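You operate a simulated robot arm through the tools that you are given. There is no shell and no other tool.

Carry out the task below with a simulated robot arm. There is one attempt and no reset: what you move stays moved.

TASK
Stones block the wheel: stop it, brush them off and start it again.
Fine: switch off and spray closed before you brush; blue brush, back in its holder; spray at half again. Set down upright: blue brush.
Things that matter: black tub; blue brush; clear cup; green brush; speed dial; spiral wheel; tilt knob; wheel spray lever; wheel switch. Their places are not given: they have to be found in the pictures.

The check looks at the end state, three seconds after you hand in, the way a careful person would. Anything else that was tipped, shoved, dropped, spilled or broken makes it a failure.

THE ROBOT
A 6-joint arm with a two-finger gripper, fixed in place. Base frame: the origin is on the floor under the middle of its stand, x ahead of it, y to its left, z up. Units: mm, degrees, N and s.
It reaches about 1417 mm from its shoulder. Its first joint turns from -166.0 to 166.0 degrees. Payload 3.43 kg.
Tool frame: the origin (TCP) lies between the finger pads and is the grasp point; the fingertips stand 20 mm ahead of it; z points along the fingers, y is the line along which they close. The gripper opens to 190 mm; its body begins 248 mm behind the TCP.
Orientation is told as [roll, pitch, yaw] about the base's x, y, z axes, in that order, counted from this pose: with the fingers straight down and closing along the base's y, the tool's x points along the base's -x, its y along +y and its z along -z.

THE INTERFACE
- The arm moves only by the tool nudge_tool. Its argument "motion" is a list of rows, each a list of 6 numbers: the shift along the tool's x, y, z in units of 250 mm (1.0 is 250 mm), then the turn, a rotation vector about the tool's x, y, z in units of 120 degrees (1.0 is 120 degrees). In form: [[tx, ty, tz, rx, ry, rz], ...]. A call has 1 to 20 rows; each row is the pose to reach, as a shift and turn from the pose commanded when the call began, along the tool's axes at that moment. "claw" is the gripper command, from -1 (shut) to 1 (fully open), values between in proportion, set as the call begins (left out, the last holds). A call with a number of a shift or a turn outside -1 to 1 is refused whole. Each row takes 0.2 s and may step no farther than 50 mm and 8.6 degrees from the row before; otherwise, or with a gripper value out of range, the whole call is refused. Where a pose cannot be reached the arm comes as near as it can. A force on the tool above 90 N (or 10 N above the force at the start of the call, whichever is more), or a blocked arm, ends the call early, and 0.2 s more pass. The fingers move at their own pace (about 153 mm/s each) and stop on an object; they squeeze with about 40 N. The grip force told is the motor's: it shows also when the fingers shut on nothing. Time passes only in rows, and 0.2 s behind the last, so rows that repeat a pose let the fingers close. The reply holds the time, the measured pose of the TCP, the force on the tool along the base axes, the opening and the grip force, in the units named above and with some noise, with the torque about the TCP (base axes, N m) and any sound that the robot's microphone picked up, and new pictures: "views" is both (left out), scene, wrist or none.
- Cameras (640 x 400 px; columns grow to the right, rows downward): "scene" is fixed at [229.5, 506.3, 1484]; the picture's right is [-0.58, -0.81, 0.00], its down [-0.63, 0.45, -0.64] and it looks along [0.52, -0.37, -0.77] (base axes); focal length 214 px, centre (320, 200). "wrist" rides on the gripper at [70, -8, -288] in the tool frame; the picture's right is [0.12, 0.99, 0.00], its down [-0.96, 0.12, -0.25] and it looks along [-0.24, 0.03, 0.97] (tool axes); focal length 261 px, centre (320, 200).
- raise_lower(by): moves the trunk up (or, below 0, down) by that many mm; the arm rides with it, the base frame stays. It gives what a move gives, with no picture.
- measure_at(camera, pixels): for up to 12 pixels [column, row] of the newest picture of that camera ("zoom" is the newest enlarged one), the place [x, y, z] in the base frame of the surface seen there, good to about 2 mm, but the place of the scene camera against the robot may be out by one fixed shift of up to 25 mm in any direction. It takes no simulated time.
- inspect(camera, box): a new picture of the part [left, top, right, bottom] of that camera's present view, enlarged. It takes no simulated time.
- close_job(): hands the job in; it is judged then, once.

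Open the gripper and draw the arm clear of the work before you hand the job in, unless the task says otherwise.

The tools are called after "Emit:" as name(argument=value, ...) on one line, values as JSON. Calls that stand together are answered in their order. nudge_tool: Moves the arm, as the interface text tells. Its arguments: {"type":"object","properties":{"motion":{"type":"array","items":{"type":"array","items":{"type":"number"}}},"claw":{"type":"number"},"views":{"type":"string","enum":["both","scene","wrist","none"]}},"required":["motion"]} The other tools are called the same way: raise_lower (by) moves the trunk up or down; measure_at (camera, pixels) gives the place of the surface under pixels of a picture; inspect (camera, box) takes an enlarged picture of a part of a camera's view; close_job () hands the job in.

At the start:

```text
time_s: 0.0
ee_pos: [677.0, -16.4, 1249.7]
tcp_rot: [0.0, -0.1, 0.0]
contact_force: [0.7, 0.1, 0.4]
moment: [0.0, 0.0, 0.01]
finger_gap: 190.2
finger_force: 0.1
trunk travel left (down, up): [-250.0, 190.0]
```

scene: 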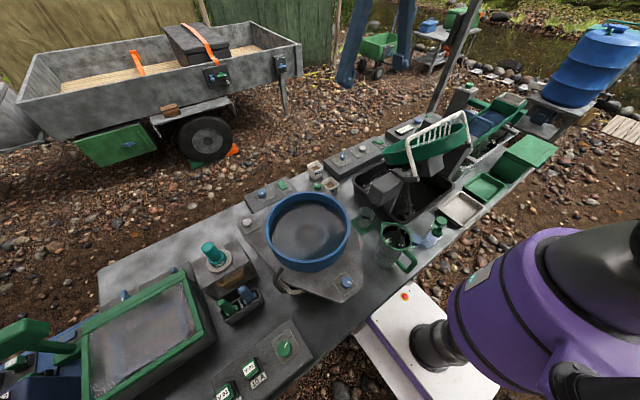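
wrist: 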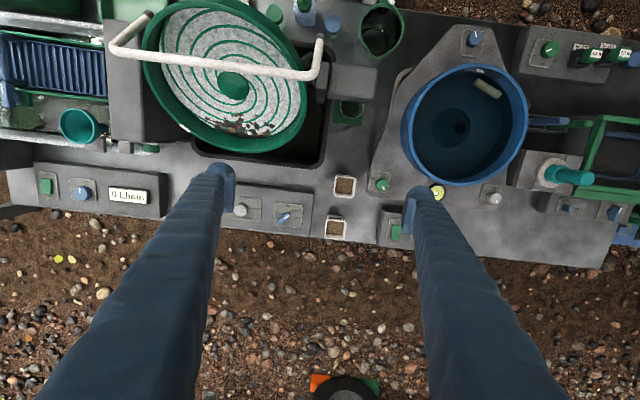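

The wrist view shows the spiral wheel around (225,80) with stones near (245,125), and controls around (265,210); I inspect these closely in both cameras.

Emit:
inspect(camera="wrist", box=[100, 0, 360, 162])

Emit:
inspect(camera="scene", box=[320, 80, 480, 180])

Emit:
inspect(camera="scene", box=[160, 220, 320, 320])

Emit:
inspect(camera="scene", box=[230, 130, 390, 230])

Emit:
inspect(camera="wrist", box=[0, 140, 240, 290])

```text
2.46 times, centred on (230, 81) of wrist
```

zoom: 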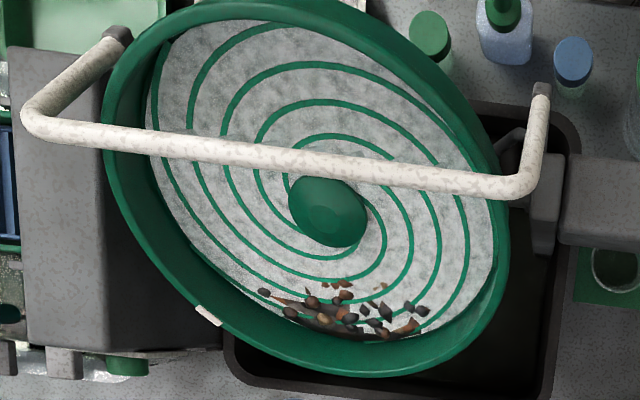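

```text
4.00 times, centred on (400, 130) of scene
```

zoom: 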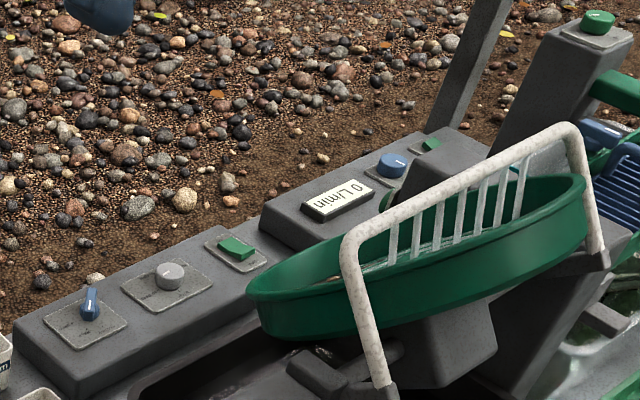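

```text
4.00 times, centred on (240, 270) of scene
```

zoom: 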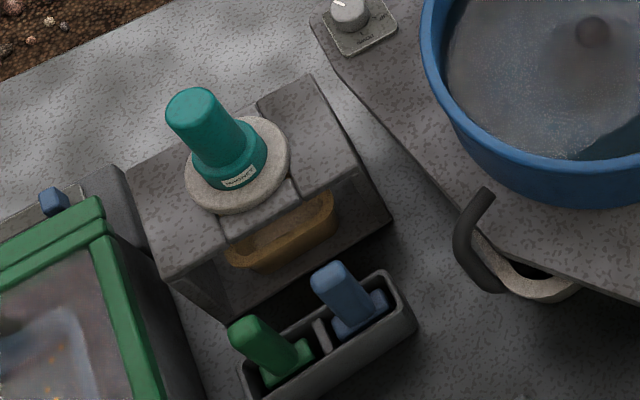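

```text
4.00 times, centred on (310, 180) of scene
```

zoom: 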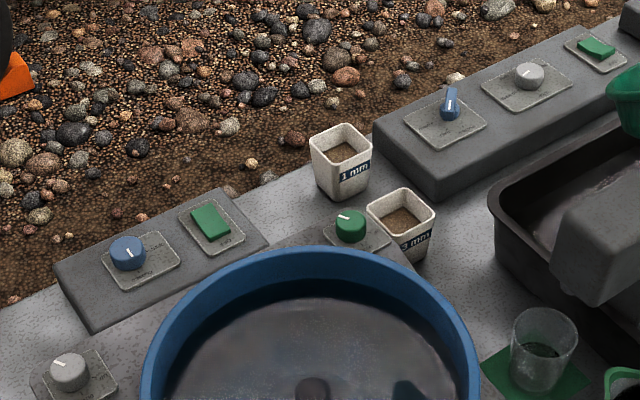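

```text
2.67 times, centred on (120, 215) of wrist
```

zoom: 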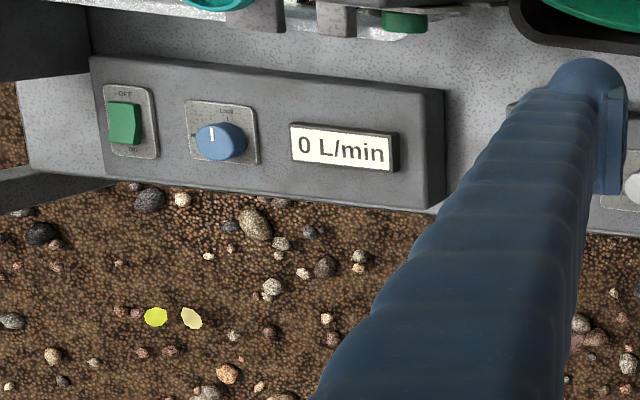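

The block beside the tub holds a blue lever (scene ~(342,156)), a grey dial (362,148) and a green rocker (380,141). I zoom in more on these and on other controls.

Emit:
inspect(camera="scene", box=[325, 130, 397, 175])

Emit:
inspect(camera="wrist", box=[228, 180, 324, 240])

Emit:
inspect(camera="scene", box=[360, 160, 520, 260])

Emit:
inspect(camera="wrist", box=[480, 20, 640, 120])

Emit:
inspect(camera="wrist", box=[500, 110, 640, 250])

Emit:
inspect(camera="scene", box=[400, 70, 560, 170])

```text
8.89 times, centred on (361, 152) of scene
```

zoom: 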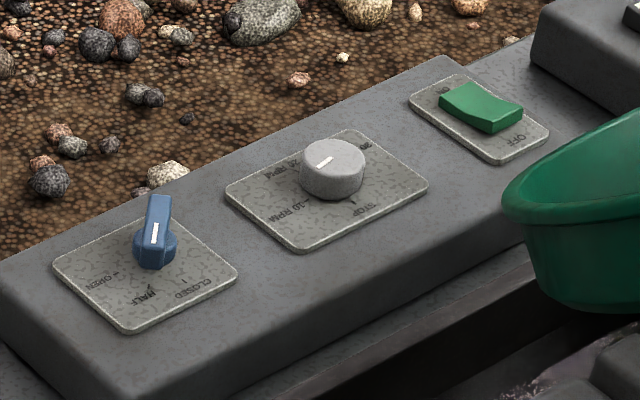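

```text
6.67 times, centred on (276, 210) of wrist
```

zoom: 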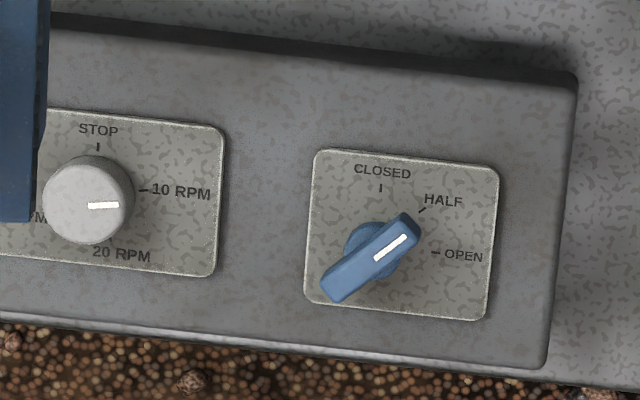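

```text
4.00 times, centred on (440, 210) of scene
```

zoom: 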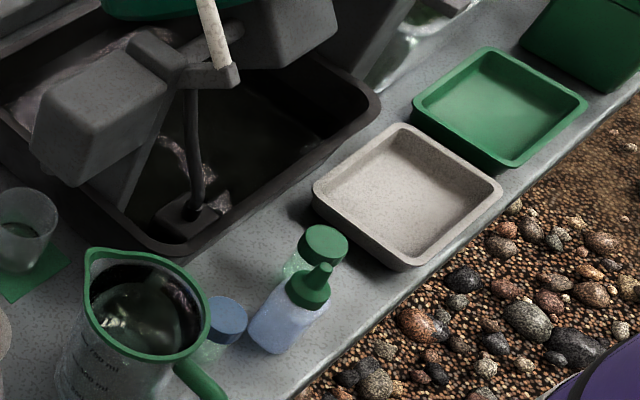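

```text
4.00 times, centred on (560, 70) of wrist
```

zoom: 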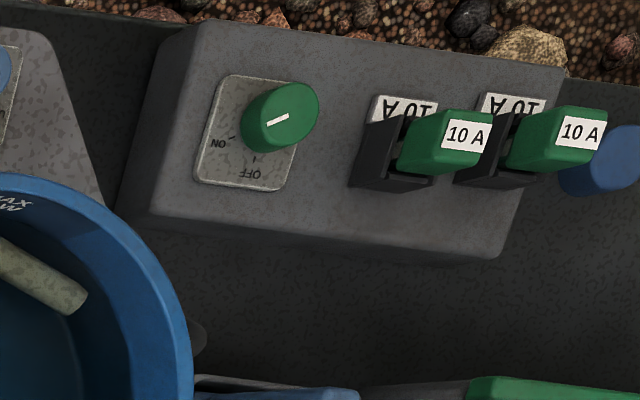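

```text
2.86 times, centred on (570, 180) of wrist
```

zoom: 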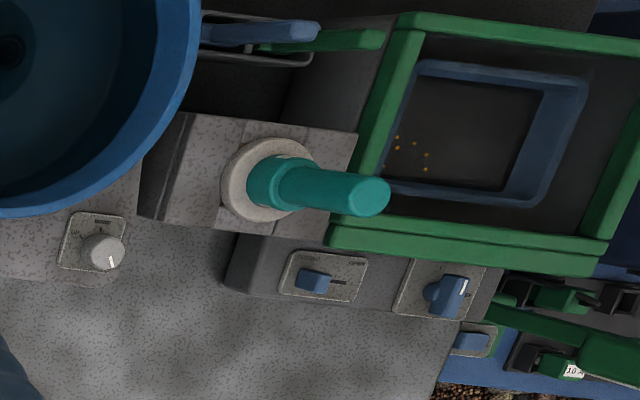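

```text
4.00 times, centred on (480, 120) of scene
```

zoom: 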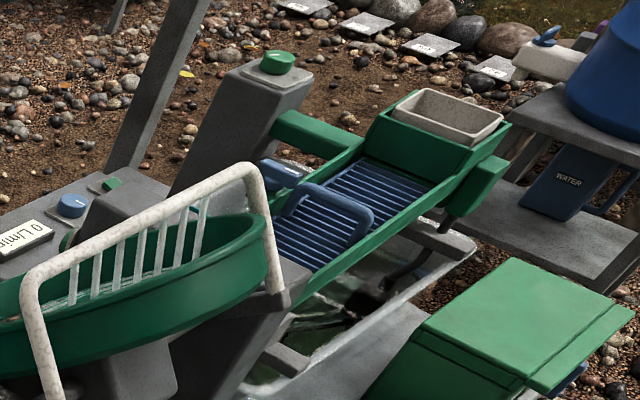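

I measure the key features in the wrist view (accurate relative to the robot): lever, dial, switch zone, wheel rim, stones, hub and bar.

Emit:
measure_at(camera="wrist", pixels=[[285, 218], [240, 210], [270, 215], [300, 195], [245, 125], [232, 85], [160, 60], [305, 95], [240, 152], [225, 66], [210, 20], [110, 40]])

Emit:
measure_at(camera="scene", pixels=[[342, 157], [362, 149], [379, 141], [383, 143], [375, 140], [245, 292], [225, 306], [240, 305], [412, 168], [350, 140], [230, 320], [262, 298]])

Emit:
inspect(camera="wrist", box=[200, 80, 320, 155])

```text
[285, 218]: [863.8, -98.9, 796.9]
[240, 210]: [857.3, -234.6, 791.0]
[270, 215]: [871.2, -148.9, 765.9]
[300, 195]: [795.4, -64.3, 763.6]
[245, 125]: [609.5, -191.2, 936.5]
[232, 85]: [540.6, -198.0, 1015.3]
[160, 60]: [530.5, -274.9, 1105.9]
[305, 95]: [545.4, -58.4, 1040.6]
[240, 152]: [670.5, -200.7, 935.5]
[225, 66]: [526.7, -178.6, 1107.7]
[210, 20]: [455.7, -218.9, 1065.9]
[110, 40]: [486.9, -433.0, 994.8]
```

```text
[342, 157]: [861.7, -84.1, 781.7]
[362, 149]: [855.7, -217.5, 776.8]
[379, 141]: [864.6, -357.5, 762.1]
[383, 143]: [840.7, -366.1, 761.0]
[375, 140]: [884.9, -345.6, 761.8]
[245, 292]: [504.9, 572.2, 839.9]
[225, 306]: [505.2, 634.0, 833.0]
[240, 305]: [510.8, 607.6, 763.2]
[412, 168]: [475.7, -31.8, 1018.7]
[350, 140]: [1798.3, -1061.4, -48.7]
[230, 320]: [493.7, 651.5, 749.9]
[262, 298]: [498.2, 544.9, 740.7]
```

```text
5.33 times, centred on (260, 118) of wrist
```

zoom: 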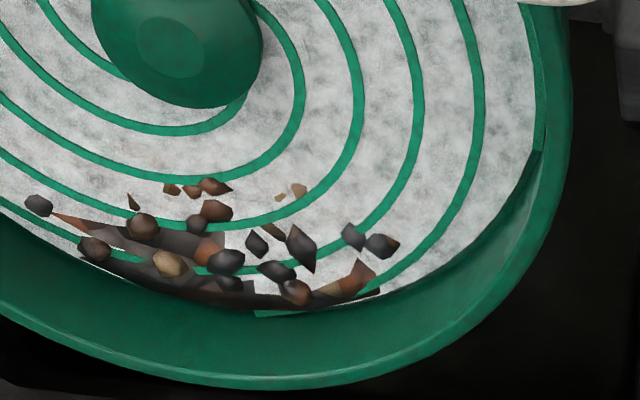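

The scene camera seems shifted from the wrist readings by about (-2,+16,-15). I move the arm over the wheel's control block (lever ~ (864,-99,797), dial ~ (857,-235,791), rocker ~ (866,-374,777)), staying high, to see it better.

Emit:
nudge_tool(motion=[[-0.1086, -0.128, 0.0571, 0, 0, 0], [-0.2171, -0.256, 0.1143, 0, 0, 0], [-0.3257, -0.384, 0.1714, 0, 0, 0], [-0.4343, -0.512, 0.2286, 0, 0, 0], [-0.5429, -0.64, 0.2857, 0, 0, 0], [-0.6514, -0.768, 0.3429, 0, 0, 0], [-0.76, -0.896, 0.4, 0, 0, 0], [-0.76, -0.896, 0.4, 0, 0, 0]], claw=1)

```text
time_s: 1.8
ee_pos: [868.6, -239.0, 1149.3]
tcp_rot: [0.0, 0.0, 0.0]
contact_force: [-1.2, -0.7, -0.4]
moment: [0.04, -0.03, 0.03]
finger_gap: 189.9
finger_force: 0.1
trunk travel left (down, up): [-250.0, 190.0]
```

scene: 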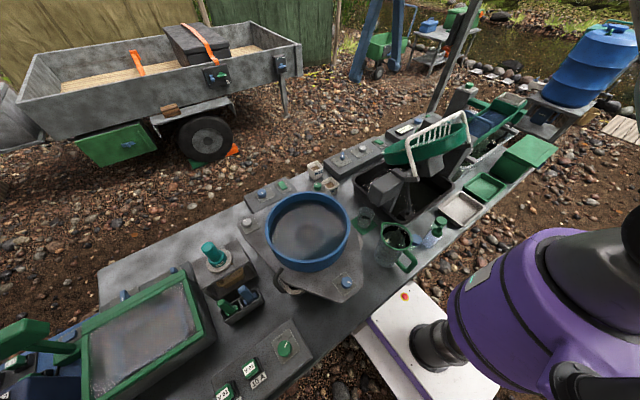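
wrist: 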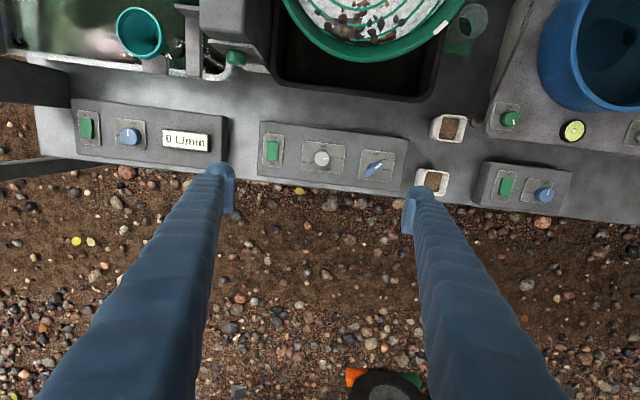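

The block is now in full view with the rocker at (272,150), dial at (321,158), lever at (376,167). I zoom in and measure.

Emit:
inspect(camera="wrist", box=[255, 118, 415, 198])

Emit:
inspect(camera="wrist", box=[280, 0, 480, 125])

Emit:
inspect(camera="wrist", box=[255, 130, 295, 170])

Emit:
measure_at(camera="wrist", pixels=[[272, 145], [272, 151], [272, 157], [321, 158], [373, 170], [381, 163], [265, 150], [300, 175], [260, 125], [408, 140], [405, 190], [435, 180]])

```text
4.00 times, centred on (335, 158) of wrist
```

zoom: 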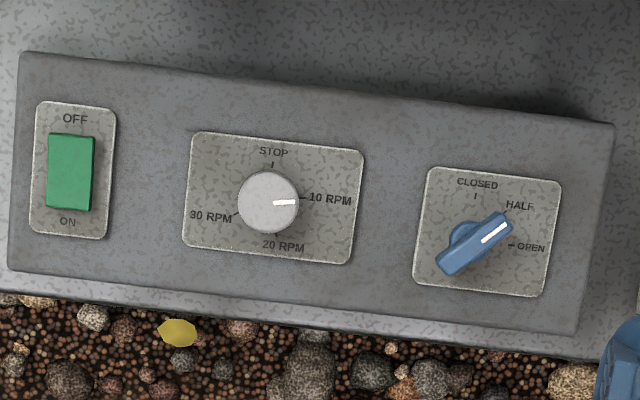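

```text
3.20 times, centred on (380, 62) of wrist
```

zoom: 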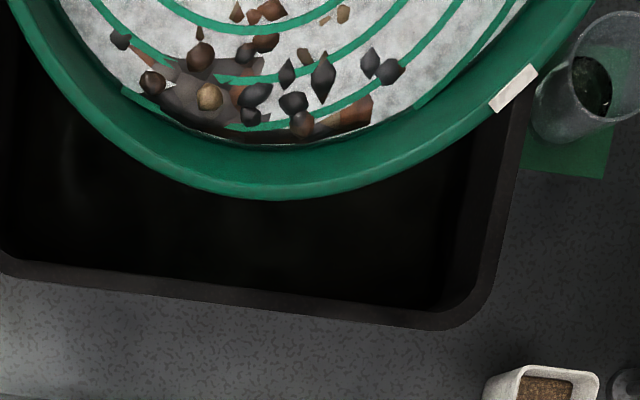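

```text
10.00 times, centred on (275, 150) of wrist
```

zoom: 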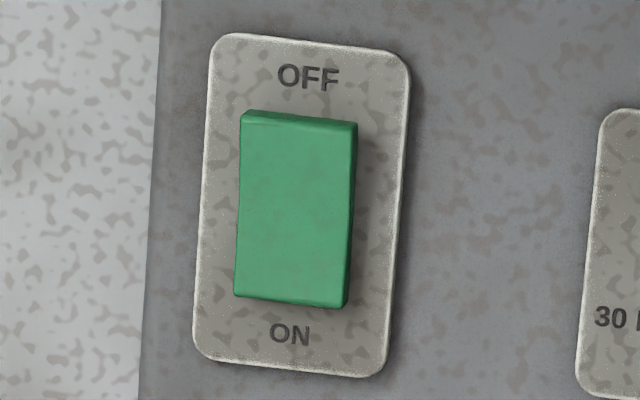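

```text
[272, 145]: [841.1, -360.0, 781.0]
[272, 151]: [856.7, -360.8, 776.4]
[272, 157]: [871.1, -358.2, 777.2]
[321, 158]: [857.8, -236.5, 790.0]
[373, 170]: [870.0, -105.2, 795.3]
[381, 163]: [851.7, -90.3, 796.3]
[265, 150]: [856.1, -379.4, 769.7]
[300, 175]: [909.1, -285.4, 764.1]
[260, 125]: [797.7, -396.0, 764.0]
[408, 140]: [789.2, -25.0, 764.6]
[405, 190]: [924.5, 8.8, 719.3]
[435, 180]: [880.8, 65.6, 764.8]
```

The rocker's OFF end (x≈840, y≈-361, z≈781) stands raised and ON is pressed, so the switch is on; the lever is at HALF. Before going down I check the grey pole in the scene at (455,70), and shut the gripper while moving above the OFF end.

Emit:
measure_at(camera="scene", pixels=[[432, 108], [455, 60], [478, 15], [440, 95], [395, 40], [350, 70], [405, 75]])

Emit:
nudge_tool(motion=[[0.026, -0.0976, 0.16, 0, 0, 0], [0.052, -0.1952, 0.32, 0, 0, 0], [0.078, -0.2928, 0.48, 0, 0, 0], [0.104, -0.3904, 0.64, 0, 0, 0], [0.13, -0.488, 0.8, 0, 0, 0], [0.13, -0.488, 0.96, 0, 0, 0], [0.13, -0.488, 0.96, 0, 0, 0]], claw=-1)

```text
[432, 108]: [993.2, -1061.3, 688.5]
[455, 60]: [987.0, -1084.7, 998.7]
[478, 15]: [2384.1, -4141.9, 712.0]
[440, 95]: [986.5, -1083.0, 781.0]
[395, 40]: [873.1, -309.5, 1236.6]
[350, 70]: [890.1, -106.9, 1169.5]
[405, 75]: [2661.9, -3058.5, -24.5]
```

```text
time_s: 3.4
ee_pos: [833.7, -368.8, 906.5]
tcp_rot: [0.0, 0.0, -0.1]
contact_force: [1.0, -0.1, 0.4]
moment: [0.01, 0.0, 0.02]
finger_gap: 0.2
finger_force: 34.5
trunk travel left (down, up): [-250.0, 190.0]
```

scene: 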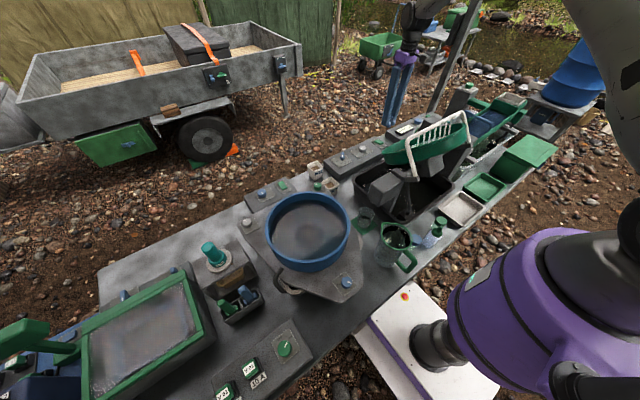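
wrist: 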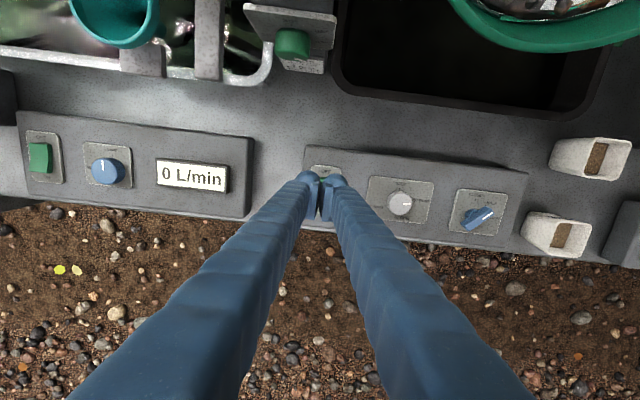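

The gripper is shut, reading (833.7,-368.8,906.5), slightly off the expected place; I hold still for a moment to re-read the pose.

Emit:
nudge_tool(motion=[[0, 0, 0, 0, 0, 0], [0, 0, 0, 0, 0, 0]], views="wrist")

Emit:
inspect(camera="wrist", box=[280, 130, 440, 230])

```text
time_s: 4.0
ee_pos: [833.9, -368.9, 908.0]
tcp_rot: [0.0, 0.1, 0.1]
contact_force: [0.1, 0.0, 0.2]
moment: [0.0, -0.01, -0.01]
finger_gap: 0.0
finger_force: 34.7
trunk travel left (down, up): [-250.0, 190.0]
```

wrist: 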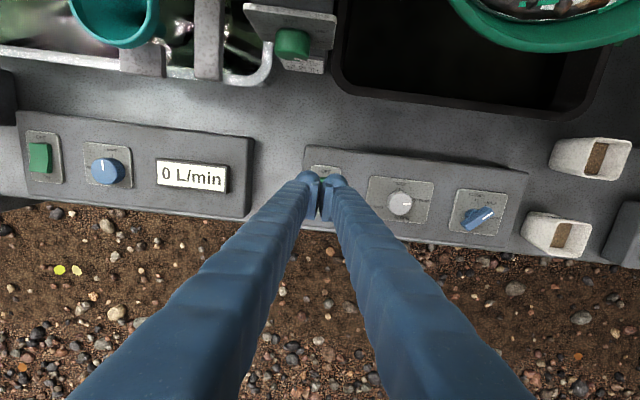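

```text
4.00 times, centred on (360, 180) of wrist
```

zoom: 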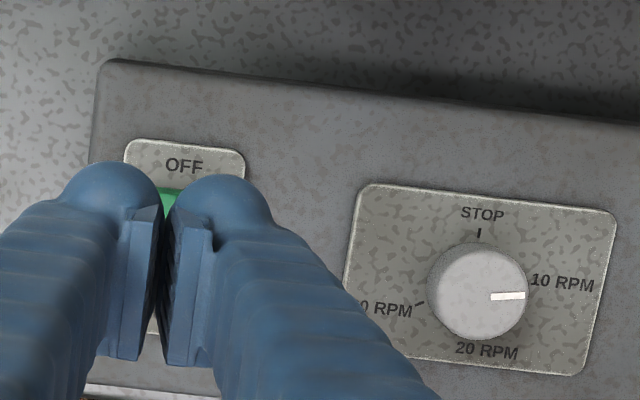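

The reading is consistent with the picture: the tips must shift ~8 mm toward +y. I correct and descend to just above the OFF end.

Emit:
nudge_tool(motion=[[-0.006, 0.0316, 0.15, 0, 0, 0], [-0.006, 0.0316, 0.3, 0, 0, 0], [-0.006, 0.0316, 0.368, 0, 0, 0], [-0.006, 0.0316, 0.368, 0, 0, 0]], views="wrist")

Emit:
inspect(camera="wrist", box=[240, 130, 400, 230])

```text
time_s: 5.0
ee_pos: [835.5, -357.8, 817.1]
tcp_rot: [0.1, 0.0, 0.0]
contact_force: [0.2, 0.6, 0.8]
moment: [0.02, 0.0, 0.01]
finger_gap: 0.0
finger_force: 34.3
trunk travel left (down, up): [-250.0, 190.0]
```

wrist: 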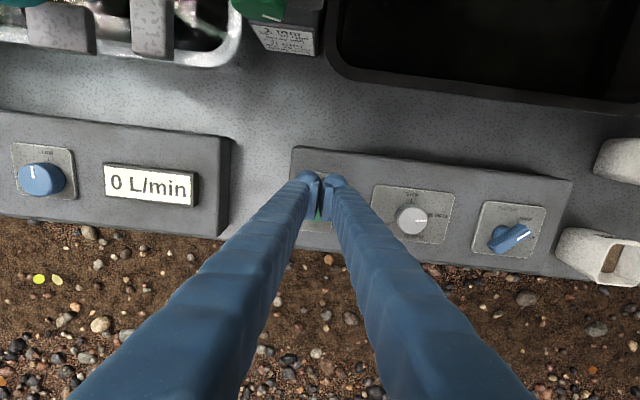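

```text
4.00 times, centred on (320, 180) of wrist
```

zoom: 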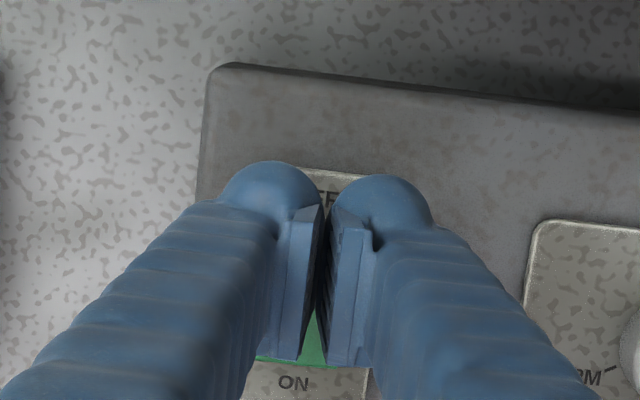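

The tips are over the OFF half of the rocker (OFF label just ahead, ON visible at zoom (293,383)). I press down slowly.

Emit:
nudge_tool(motion=[[0, -0.012, 0.048, 0, 0, 0], [0, -0.012, 0.064, 0, 0, 0], [0, -0.012, 0.076, 0, 0, 0], [0, -0.012, 0.088, 0, 0, 0], [0, -0.012, 0.1, 0, 0, 0]], views="wrist")

```text
time_s: 6.2
ee_pos: [835.0, -358.7, 799.8]
tcp_rot: [-0.2, -0.2, 0.0]
contact_force: [-9.4, 1.4, 44.1]
moment: [0.09, -0.4, -0.09]
finger_gap: 5.7
finger_force: 34.0
trunk travel left (down, up): [-250.0, 190.0]
```

wrist: 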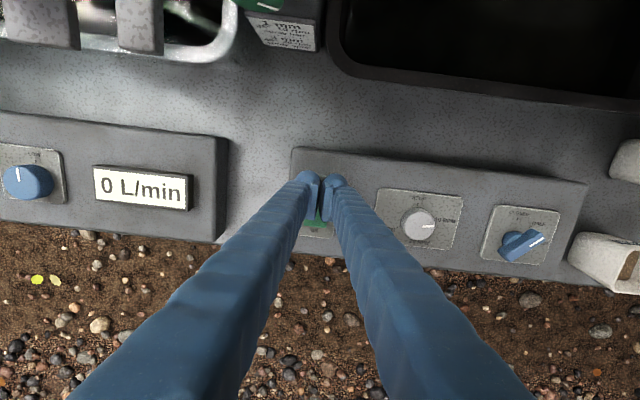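

The force of 44 N sits about 13 mm ahead of the TCP (x≈848), too near the pivot. I lift, and look at the rocker before pressing farther toward the OFF end.

Emit:
nudge_tool(motion=[[0, 0, -0.06, 0, 0, 0], [0.036, -0.01, -0.1, 0, 0, 0], [0.036, -0.01, -0.1, 0, 0, 0]], views="wrist")

Emit:
inspect(camera="wrist", box=[280, 160, 360, 250])

```text
time_s: 7.0
ee_pos: [826.5, -360.8, 817.1]
tcp_rot: [0.1, 0.1, 0.0]
contact_force: [-0.1, 0.8, 0.7]
moment: [0.02, -0.02, 0.0]
finger_gap: 0.0
finger_force: 34.0
trunk travel left (down, up): [-250.0, 190.0]
```

wrist: 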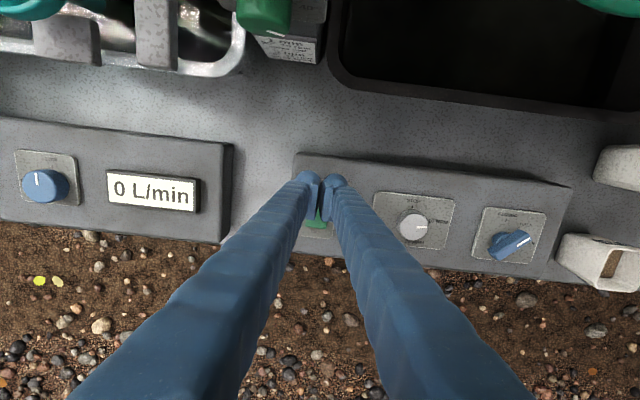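

```text
4.44 times, centred on (320, 205) of wrist
```

zoom: 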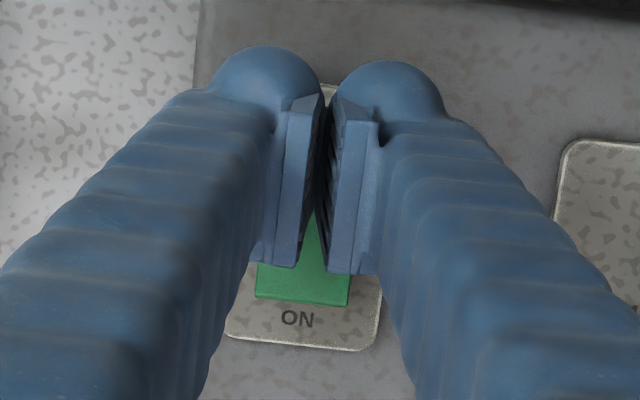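

I measure the green ON end visible at zoom (300,290) to tell which side is down.

Emit:
measure_at(camera="zoom", pixels=[[275, 290], [300, 290], [335, 290], [310, 245], [300, 300], [300, 335], [300, 278]])

Emit:
inspect(camera="scene", box=[350, 125, 410, 162])

```text
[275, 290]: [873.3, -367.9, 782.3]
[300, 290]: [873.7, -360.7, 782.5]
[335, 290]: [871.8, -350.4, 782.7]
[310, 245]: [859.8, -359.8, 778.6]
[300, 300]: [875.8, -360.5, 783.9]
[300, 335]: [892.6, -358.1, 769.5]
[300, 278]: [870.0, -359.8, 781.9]
```

```text
10.67 times, centred on (380, 144) of scene
```

zoom: 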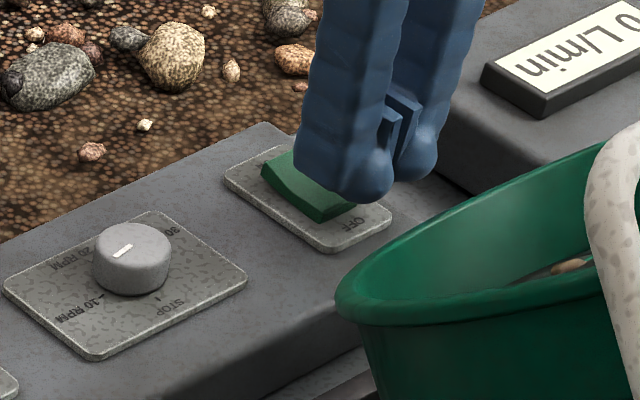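

The ON end has risen from 777 to ~783 mm, so the rocker is now at OFF. Next I rise, travel to above the spray lever at about (868,-104) while turning the tool 45° to match the lever, with the fingers partly open.

Emit:
nudge_tool(motion=[[0, 0, -0.18, 0, 0, 0], [-0.0277, 0.165, -0.252, 0, 0, 0.0625], [-0.0553, 0.33, -0.252, 0, 0, 0.125], [-0.083, 0.495, -0.252, 0, 0, 0.1875], [-0.111, 0.66, -0.252, 0, 0, 0.25], [-0.138, 0.825, -0.252, 0, 0, 0.3125], [-0.166, 0.99, -0.252, 0, 0, 0.375], [-0.166, 0.99, -0.252, 0, 0, 0.375]], claw=-0.37)

Emit:
inspect(camera="wrist", box=[240, 130, 400, 230])

Emit:
inspect(camera="scene", box=[325, 125, 405, 175])

```text
time_s: 8.8
ee_pos: [868.6, -113.3, 884.9]
tcp_rot: [-0.1, 0.0, -45.1]
contact_force: [-0.5, 1.5, 0.9]
moment: [-0.16, -0.02, 0.0]
finger_gap: 59.8
finger_force: 0.1
trunk travel left (down, up): [-250.0, 190.0]
```

scene: 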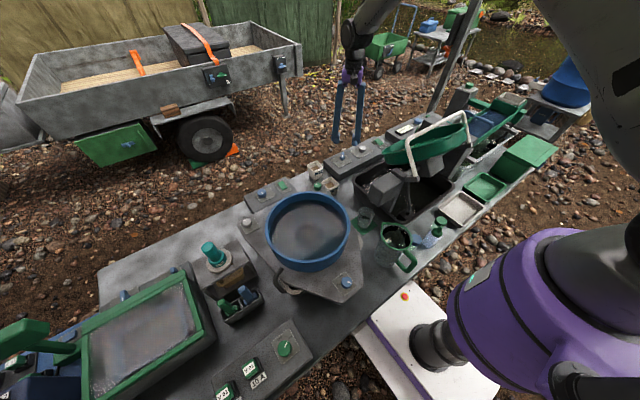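
wrist: 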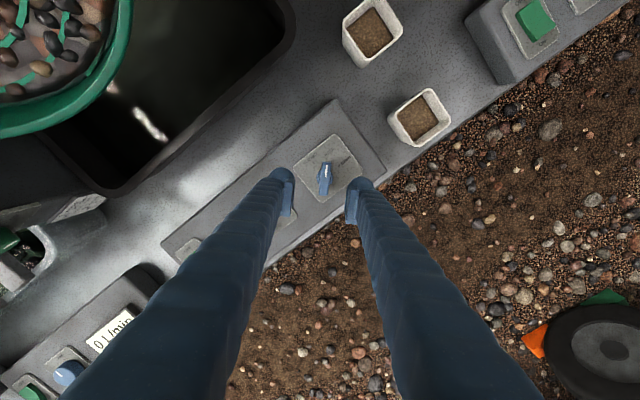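

```text
4.00 times, centred on (320, 180) of wrist
```

zoom: 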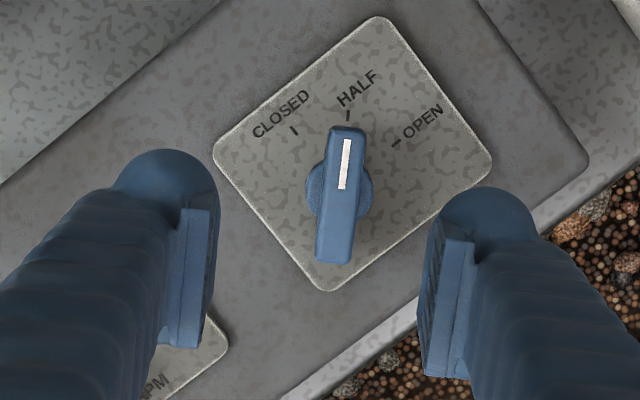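

```text
8.00 times, centred on (365, 150) of scene
```

zoom: 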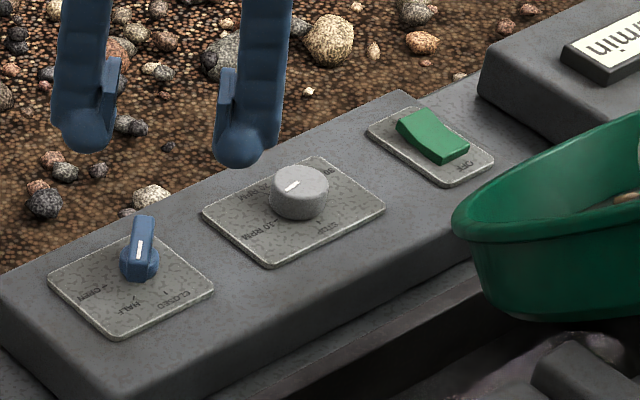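

The rocker is clearly flipped to OFF (scene). The lever sits at wrist (325,179); I measure its ends and centre.

Emit:
measure_at(camera="wrist", pixels=[[325, 178], [326, 165], [323, 193], [318, 177], [332, 178], [312, 178]])

```text
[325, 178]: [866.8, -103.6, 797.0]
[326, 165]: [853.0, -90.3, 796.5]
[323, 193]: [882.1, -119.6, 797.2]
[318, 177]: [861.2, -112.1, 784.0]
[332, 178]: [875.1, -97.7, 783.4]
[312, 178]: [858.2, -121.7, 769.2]
```

The lever lies exactly at 45° (HALF), blade z 784–797, centred on (867,-104). I descend so the tips stop at ~787 and then close on the blade.

Emit:
nudge_tool(motion=[[0.031, 0.022, 0.1, 0, 0, 0], [0.031, 0.022, 0.22, 0, 0, 0], [0.031, 0.022, 0.312, 0, 0, 0], [0.031, 0.022, 0.312, 0, 0, 0]], views="wrist")

Emit:
inspect(camera="wrist", box=[240, 130, 400, 230])

```text
time_s: 9.8
ee_pos: [866.3, -102.9, 806.2]
tcp_rot: [0.0, 0.0, -44.9]
contact_force: [0.3, -0.5, -0.1]
moment: [0.0, 0.03, -0.02]
finger_gap: 59.9
finger_force: 0.0
trunk travel left (down, up): [-250.0, 190.0]
```

wrist: 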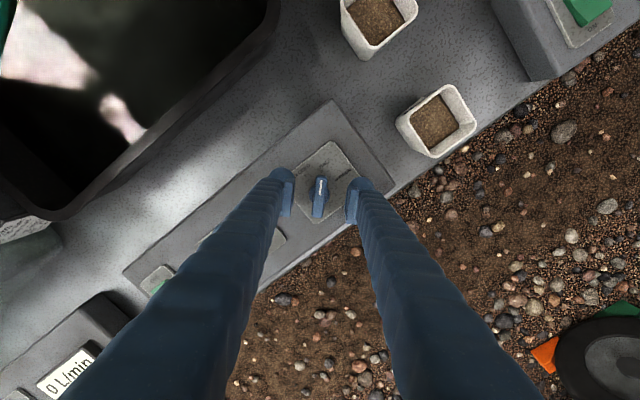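

```text
4.00 times, centred on (320, 180) of wrist
```

zoom: 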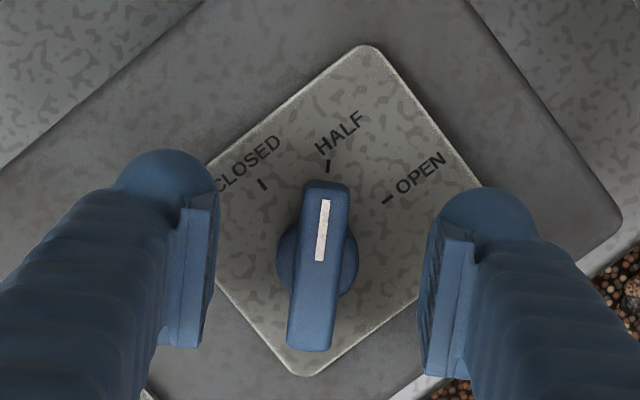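

The lever blade is centred between the pads. I close on it.

Emit:
nudge_tool(motion=[[0, 0, 0.006, 0, 0, 0], [0, 0, 0.006, 0, 0, 0], [0, 0, 0.006, 0, 0, 0]], claw=-1, views="wrist")

```text
time_s: 10.6
ee_pos: [865.6, -103.9, 804.6]
tcp_rot: [0.0, 0.0, -45.0]
contact_force: [-5.2, 0.0, 7.7]
moment: [0.1, 0.09, 0.01]
finger_gap: 13.3
finger_force: 45.1
trunk travel left (down, up): [-250.0, 190.0]
```

wrist: 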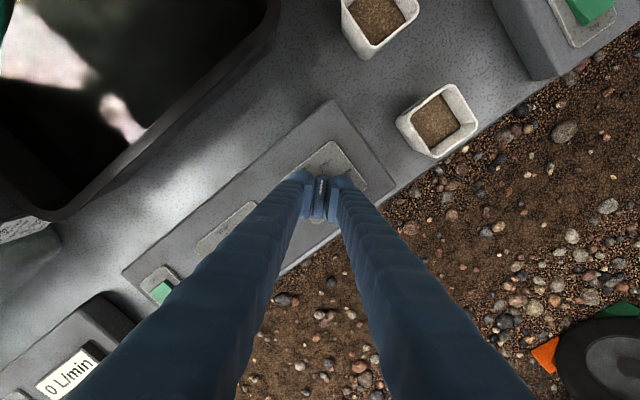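

The blade is held (gap 13.3 mm). I turn the tool 45° counter-clockwise seen from above, from HALF to CLOSED.

Emit:
nudge_tool(motion=[[0, 0, 0, 0, 0, -0.0625], [0, 0, 0, 0, 0, -0.125], [0, 0, 0, 0, 0, -0.1875], [0, 0, 0, 0, 0, -0.25], [0, 0, 0, 0, 0, -0.3125], [0, 0, 0, 0, 0, -0.375], [0, 0, 0, 0, 0, -0.375]], views="wrist")

Emit:
inspect(camera="wrist", box=[240, 130, 400, 230])

```text
time_s: 12.2
ee_pos: [864.6, -105.1, 804.2]
tcp_rot: [0.0, -0.1, 0.1]
contact_force: [-17.0, -20.8, 32.7]
moment: [-0.18, 0.44, -0.01]
finger_gap: 13.2
finger_force: 45.1
trunk travel left (down, up): [-250.0, 190.0]
```

wrist: 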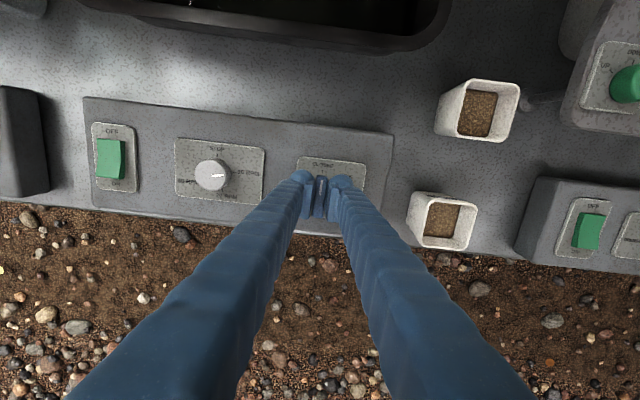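

```text
4.00 times, centred on (320, 180) of wrist
```

zoom: 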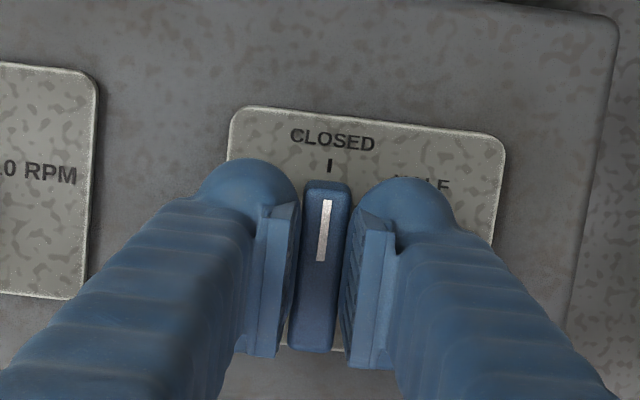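

The lever now points at CLOSED. I open the fingers and rise.

Emit:
nudge_tool(motion=[[0, 0, 0, 0, 0, 0], [0, 0, 0, 0, 0, 0], [0, 0, -0.18, 0, 0, 0], [0, 0, -0.36, 0, 0, 0], [0, 0, -0.54, 0, 0, 0], [0, 0, -0.72, 0, 0, 0], [0, 0, -0.9, 0, 0, 0], [0, 0, -0.9, 0, 0, 0]], claw=-0.5, views="wrist")

Emit:
inspect(camera="wrist", box=[200, 100, 440, 250])

```text
time_s: 14.0
ee_pos: [867.0, -104.1, 1028.5]
tcp_rot: [0.0, 0.1, 0.0]
contact_force: [0.2, 0.4, 0.3]
moment: [-0.02, -0.02, -0.01]
finger_gap: 47.4
finger_force: 0.1
trunk travel left (down, up): [-250.0, 190.0]
```

wrist: 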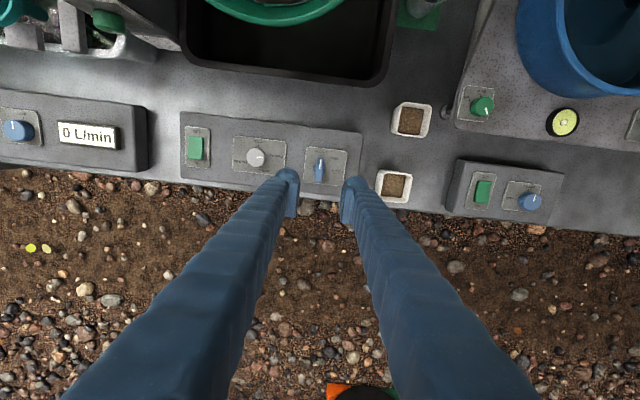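

```text
2.67 times, centred on (320, 175) of wrist
```

zoom: 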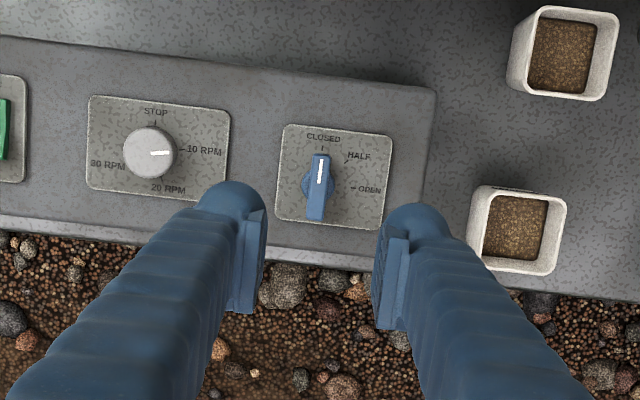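

Switch off and spray closed are confirmed. On the way to the brush I pass high above the wheel to survey the stones.

Emit:
nudge_tool(motion=[[0, 0, -0.18, 0, 0, 0], [0, 0, -0.36, 0, 0, 0], [0, 0, -0.54, 0, 0, 0], [0.15, -0.08, -0.64, 0, 0, 0], [0.32, -0.16, -0.7, 0, 0, 0], [0.49, -0.24, -0.76, 0, 0, 0], [0.66, -0.3, -0.82, 0, 0, 0], [0.83, -0.36, -0.9, 0, 0, 0], [1.0, -0.376, -0.98, 0, 0, 0], [1.0, -0.376, -0.98, 0, 0, 0]], claw=1)

Emit:
inspect(camera="wrist", box=[220, 30, 420, 155])

```text
time_s: 16.2
ee_pos: [617.2, -195.8, 1269.6]
tcp_rot: [0.1, 0.1, 0.0]
contact_force: [-0.1, 0.0, -0.1]
moment: [-0.03, 0.06, 0.0]
finger_gap: 190.1
finger_force: 0.1
trunk travel left (down, up): [-250.0, 190.0]
```

scene: 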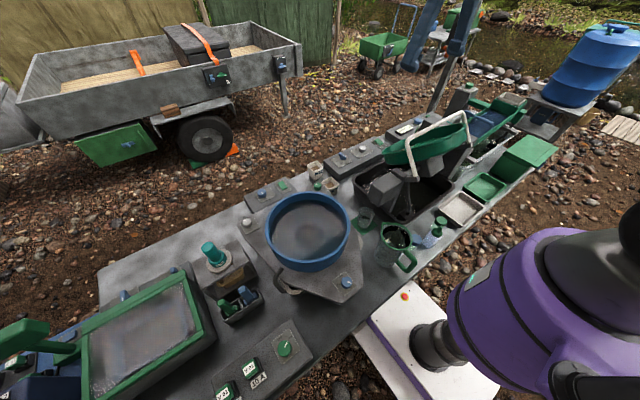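
wrist: 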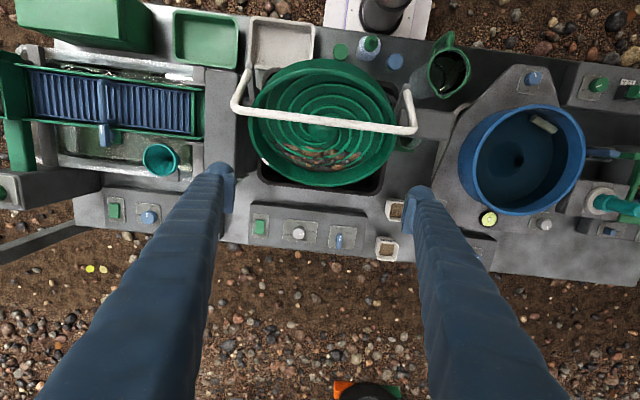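

```text
3.20 times, centred on (320, 92) of wrist
```

zoom: 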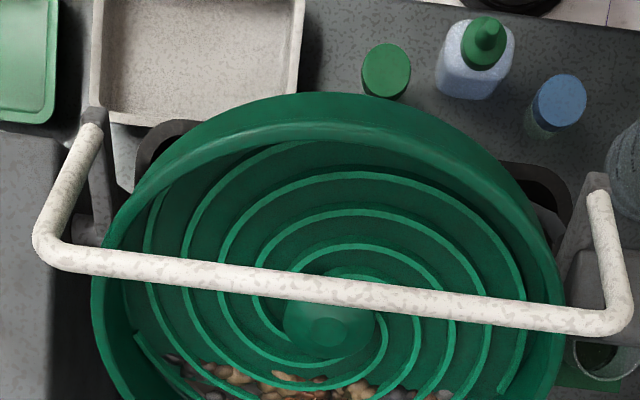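

The water stopped and the wheel floor shows dry; I zoom in on the lower half and measure floor, rim, and stones.

Emit:
inspect(camera="wrist", box=[240, 100, 410, 206])

Emit:
measure_at(camera="wrist", pixels=[[320, 186], [316, 176], [320, 165], [320, 158], [320, 150], [320, 143], [320, 130], [320, 100], [270, 130], [375, 140], [395, 120], [250, 120]])

Emit:
measure_at(camera="wrist", pixels=[[285, 152], [295, 160], [305, 152], [318, 160], [330, 155], [345, 160], [355, 152], [325, 170], [290, 140], [350, 140], [320, 62], [320, 75]])

```text
3.76 times, centred on (325, 153) of wrist
```

zoom: 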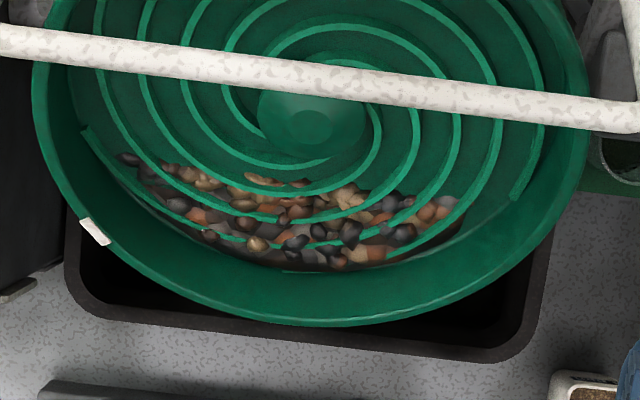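

```text
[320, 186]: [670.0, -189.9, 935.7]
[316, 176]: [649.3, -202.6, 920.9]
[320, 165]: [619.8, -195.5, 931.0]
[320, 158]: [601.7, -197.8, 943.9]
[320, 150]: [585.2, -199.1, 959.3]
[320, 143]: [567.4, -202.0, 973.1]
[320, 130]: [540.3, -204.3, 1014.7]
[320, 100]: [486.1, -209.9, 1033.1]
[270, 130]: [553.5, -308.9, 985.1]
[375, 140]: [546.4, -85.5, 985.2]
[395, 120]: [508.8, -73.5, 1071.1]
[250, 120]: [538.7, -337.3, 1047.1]
```

```text
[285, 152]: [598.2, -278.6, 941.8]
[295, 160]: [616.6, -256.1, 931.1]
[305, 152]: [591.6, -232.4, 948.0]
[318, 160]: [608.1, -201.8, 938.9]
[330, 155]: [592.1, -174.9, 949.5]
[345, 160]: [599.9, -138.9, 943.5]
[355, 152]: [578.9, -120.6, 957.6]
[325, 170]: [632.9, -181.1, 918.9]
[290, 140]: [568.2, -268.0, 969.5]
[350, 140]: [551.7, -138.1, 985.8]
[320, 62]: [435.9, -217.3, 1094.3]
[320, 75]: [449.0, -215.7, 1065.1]
```

The wheel floor slopes about 37° down toward +x, its low wall rises to a rim at (670,-190,936), and the stones lie at x≈575–635. Now I travel high over to the brush holder near (505,560).

Emit:
nudge_tool(motion=[[0.03, 0.19, 0, 0, 0, 0], [0.06, 0.38, 0, 0, 0, 0], [0.09, 0.57, 0, 0, 0, 0], [0.12, 0.76, 0, 0, 0, 0], [0.15, 0.95, 0, 0, 0, 0]], claw=0, views="none")

Emit:
nudge_tool(motion=[[0.03, 0.19, 0, 0, 0, 0], [0.06, 0.38, 0, 0, 0, 0], [0.09, 0.57, 0, 0, 0, 0], [0.12, 0.76, 0, 0, 0, 0], [0.15, 0.95, 0, 0, 0, 0]], views="none")

Emit:
nudge_tool(motion=[[0.03, 0.19, 0, 0, 0, 0], [0.06, 0.38, 0, 0, 0, 0], [0.09, 0.57, 0, 0, 0, 0], [0.12, 0.76, 0, 0, 0, 0], [0.15, 0.95, 0, 0, 0, 0], [0.15, 0.95, 0, 0, 0, 0]])

```text
time_s: 17.4
ee_pos: [580.2, 40.2, 1270.8]
tcp_rot: [0.1, 0.1, 0.0]
contact_force: [-1.4, 0.4, -0.1]
moment: [-0.02, -0.05, 0.02]
finger_gap: 94.9
finger_force: 0.0
trunk travel left (down, up): [-250.0, 190.0]
```

```text
time_s: 18.8
ee_pos: [551.9, 257.7, 1247.4]
tcp_rot: [-1.2, 2.3, -2.2]
contact_force: [0.1, 0.0, -0.2]
moment: [-0.04, 0.03, 0.01]
finger_gap: 95.2
finger_force: 0.1
trunk travel left (down, up): [-250.0, 190.0]
stopped in row 5: the arm was blocked; the commanded pose is now the measured one
```

```text
time_s: 20.2
ee_pos: [525.7, 494.6, 1238.7]
tcp_rot: [-1.6, 2.4, -2.5]
contact_force: [0.8, 0.6, 0.3]
moment: [-0.07, -0.02, -0.01]
finger_gap: 95.0
finger_force: 0.1
trunk travel left (down, up): [-250.0, 190.0]
```

scene: 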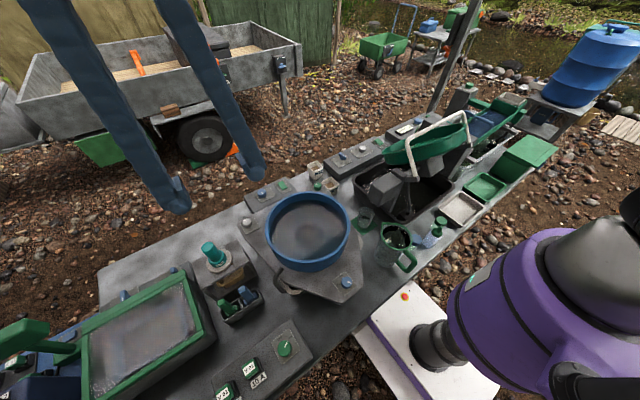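
wrist: 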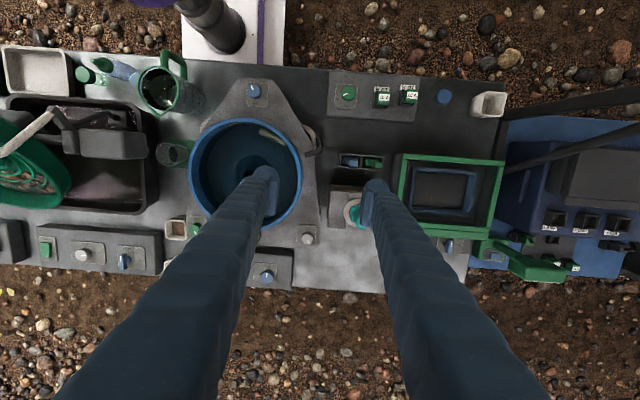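

The arm reported "blocked" mid-way and settled slightly tilted (a wrist/reach quirk, no contact force); I continue. The brush holder is seen at wrist (349,160) blue and (372,163) green; I zoom and measure.

Emit:
inspect(camera="wrist", box=[300, 110, 440, 240])

Emit:
inspect(camera="scene", box=[200, 270, 280, 330])

Emit:
measure_at(camera="wrist", pixels=[[345, 160], [352, 160], [357, 161], [366, 161], [372, 162], [378, 162], [340, 155], [385, 165], [342, 170], [355, 215], [340, 140], [380, 150]])

```text
3.08 times, centred on (370, 175) of wrist
```

zoom: 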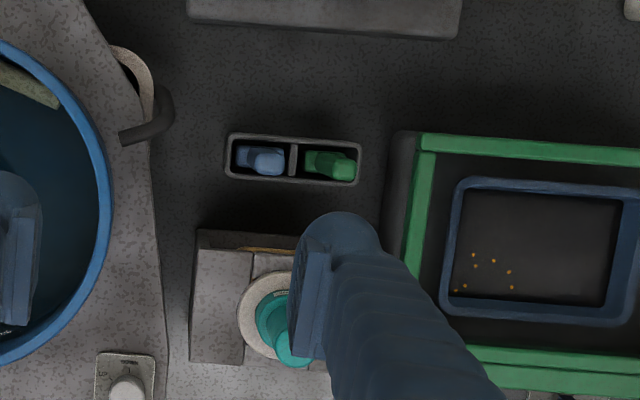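

```text
6.67 times, centred on (240, 300) of scene
```

zoom: 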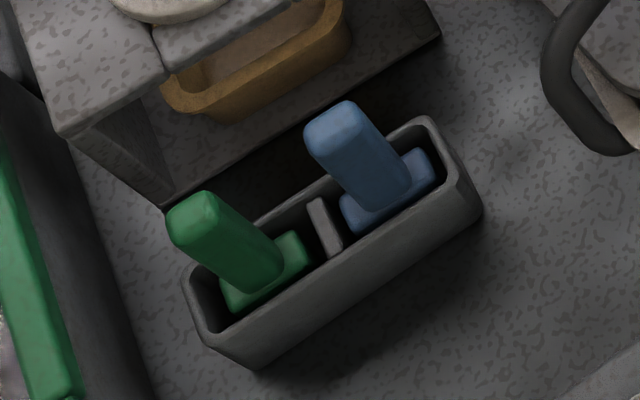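

```text
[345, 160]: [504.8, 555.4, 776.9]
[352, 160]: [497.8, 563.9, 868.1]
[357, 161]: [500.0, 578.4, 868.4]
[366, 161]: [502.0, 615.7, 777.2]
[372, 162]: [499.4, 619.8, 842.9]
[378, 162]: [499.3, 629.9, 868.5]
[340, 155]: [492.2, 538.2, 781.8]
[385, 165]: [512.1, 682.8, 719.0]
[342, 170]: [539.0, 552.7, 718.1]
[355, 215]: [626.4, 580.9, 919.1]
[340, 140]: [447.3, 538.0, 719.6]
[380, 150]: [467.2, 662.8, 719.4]
```

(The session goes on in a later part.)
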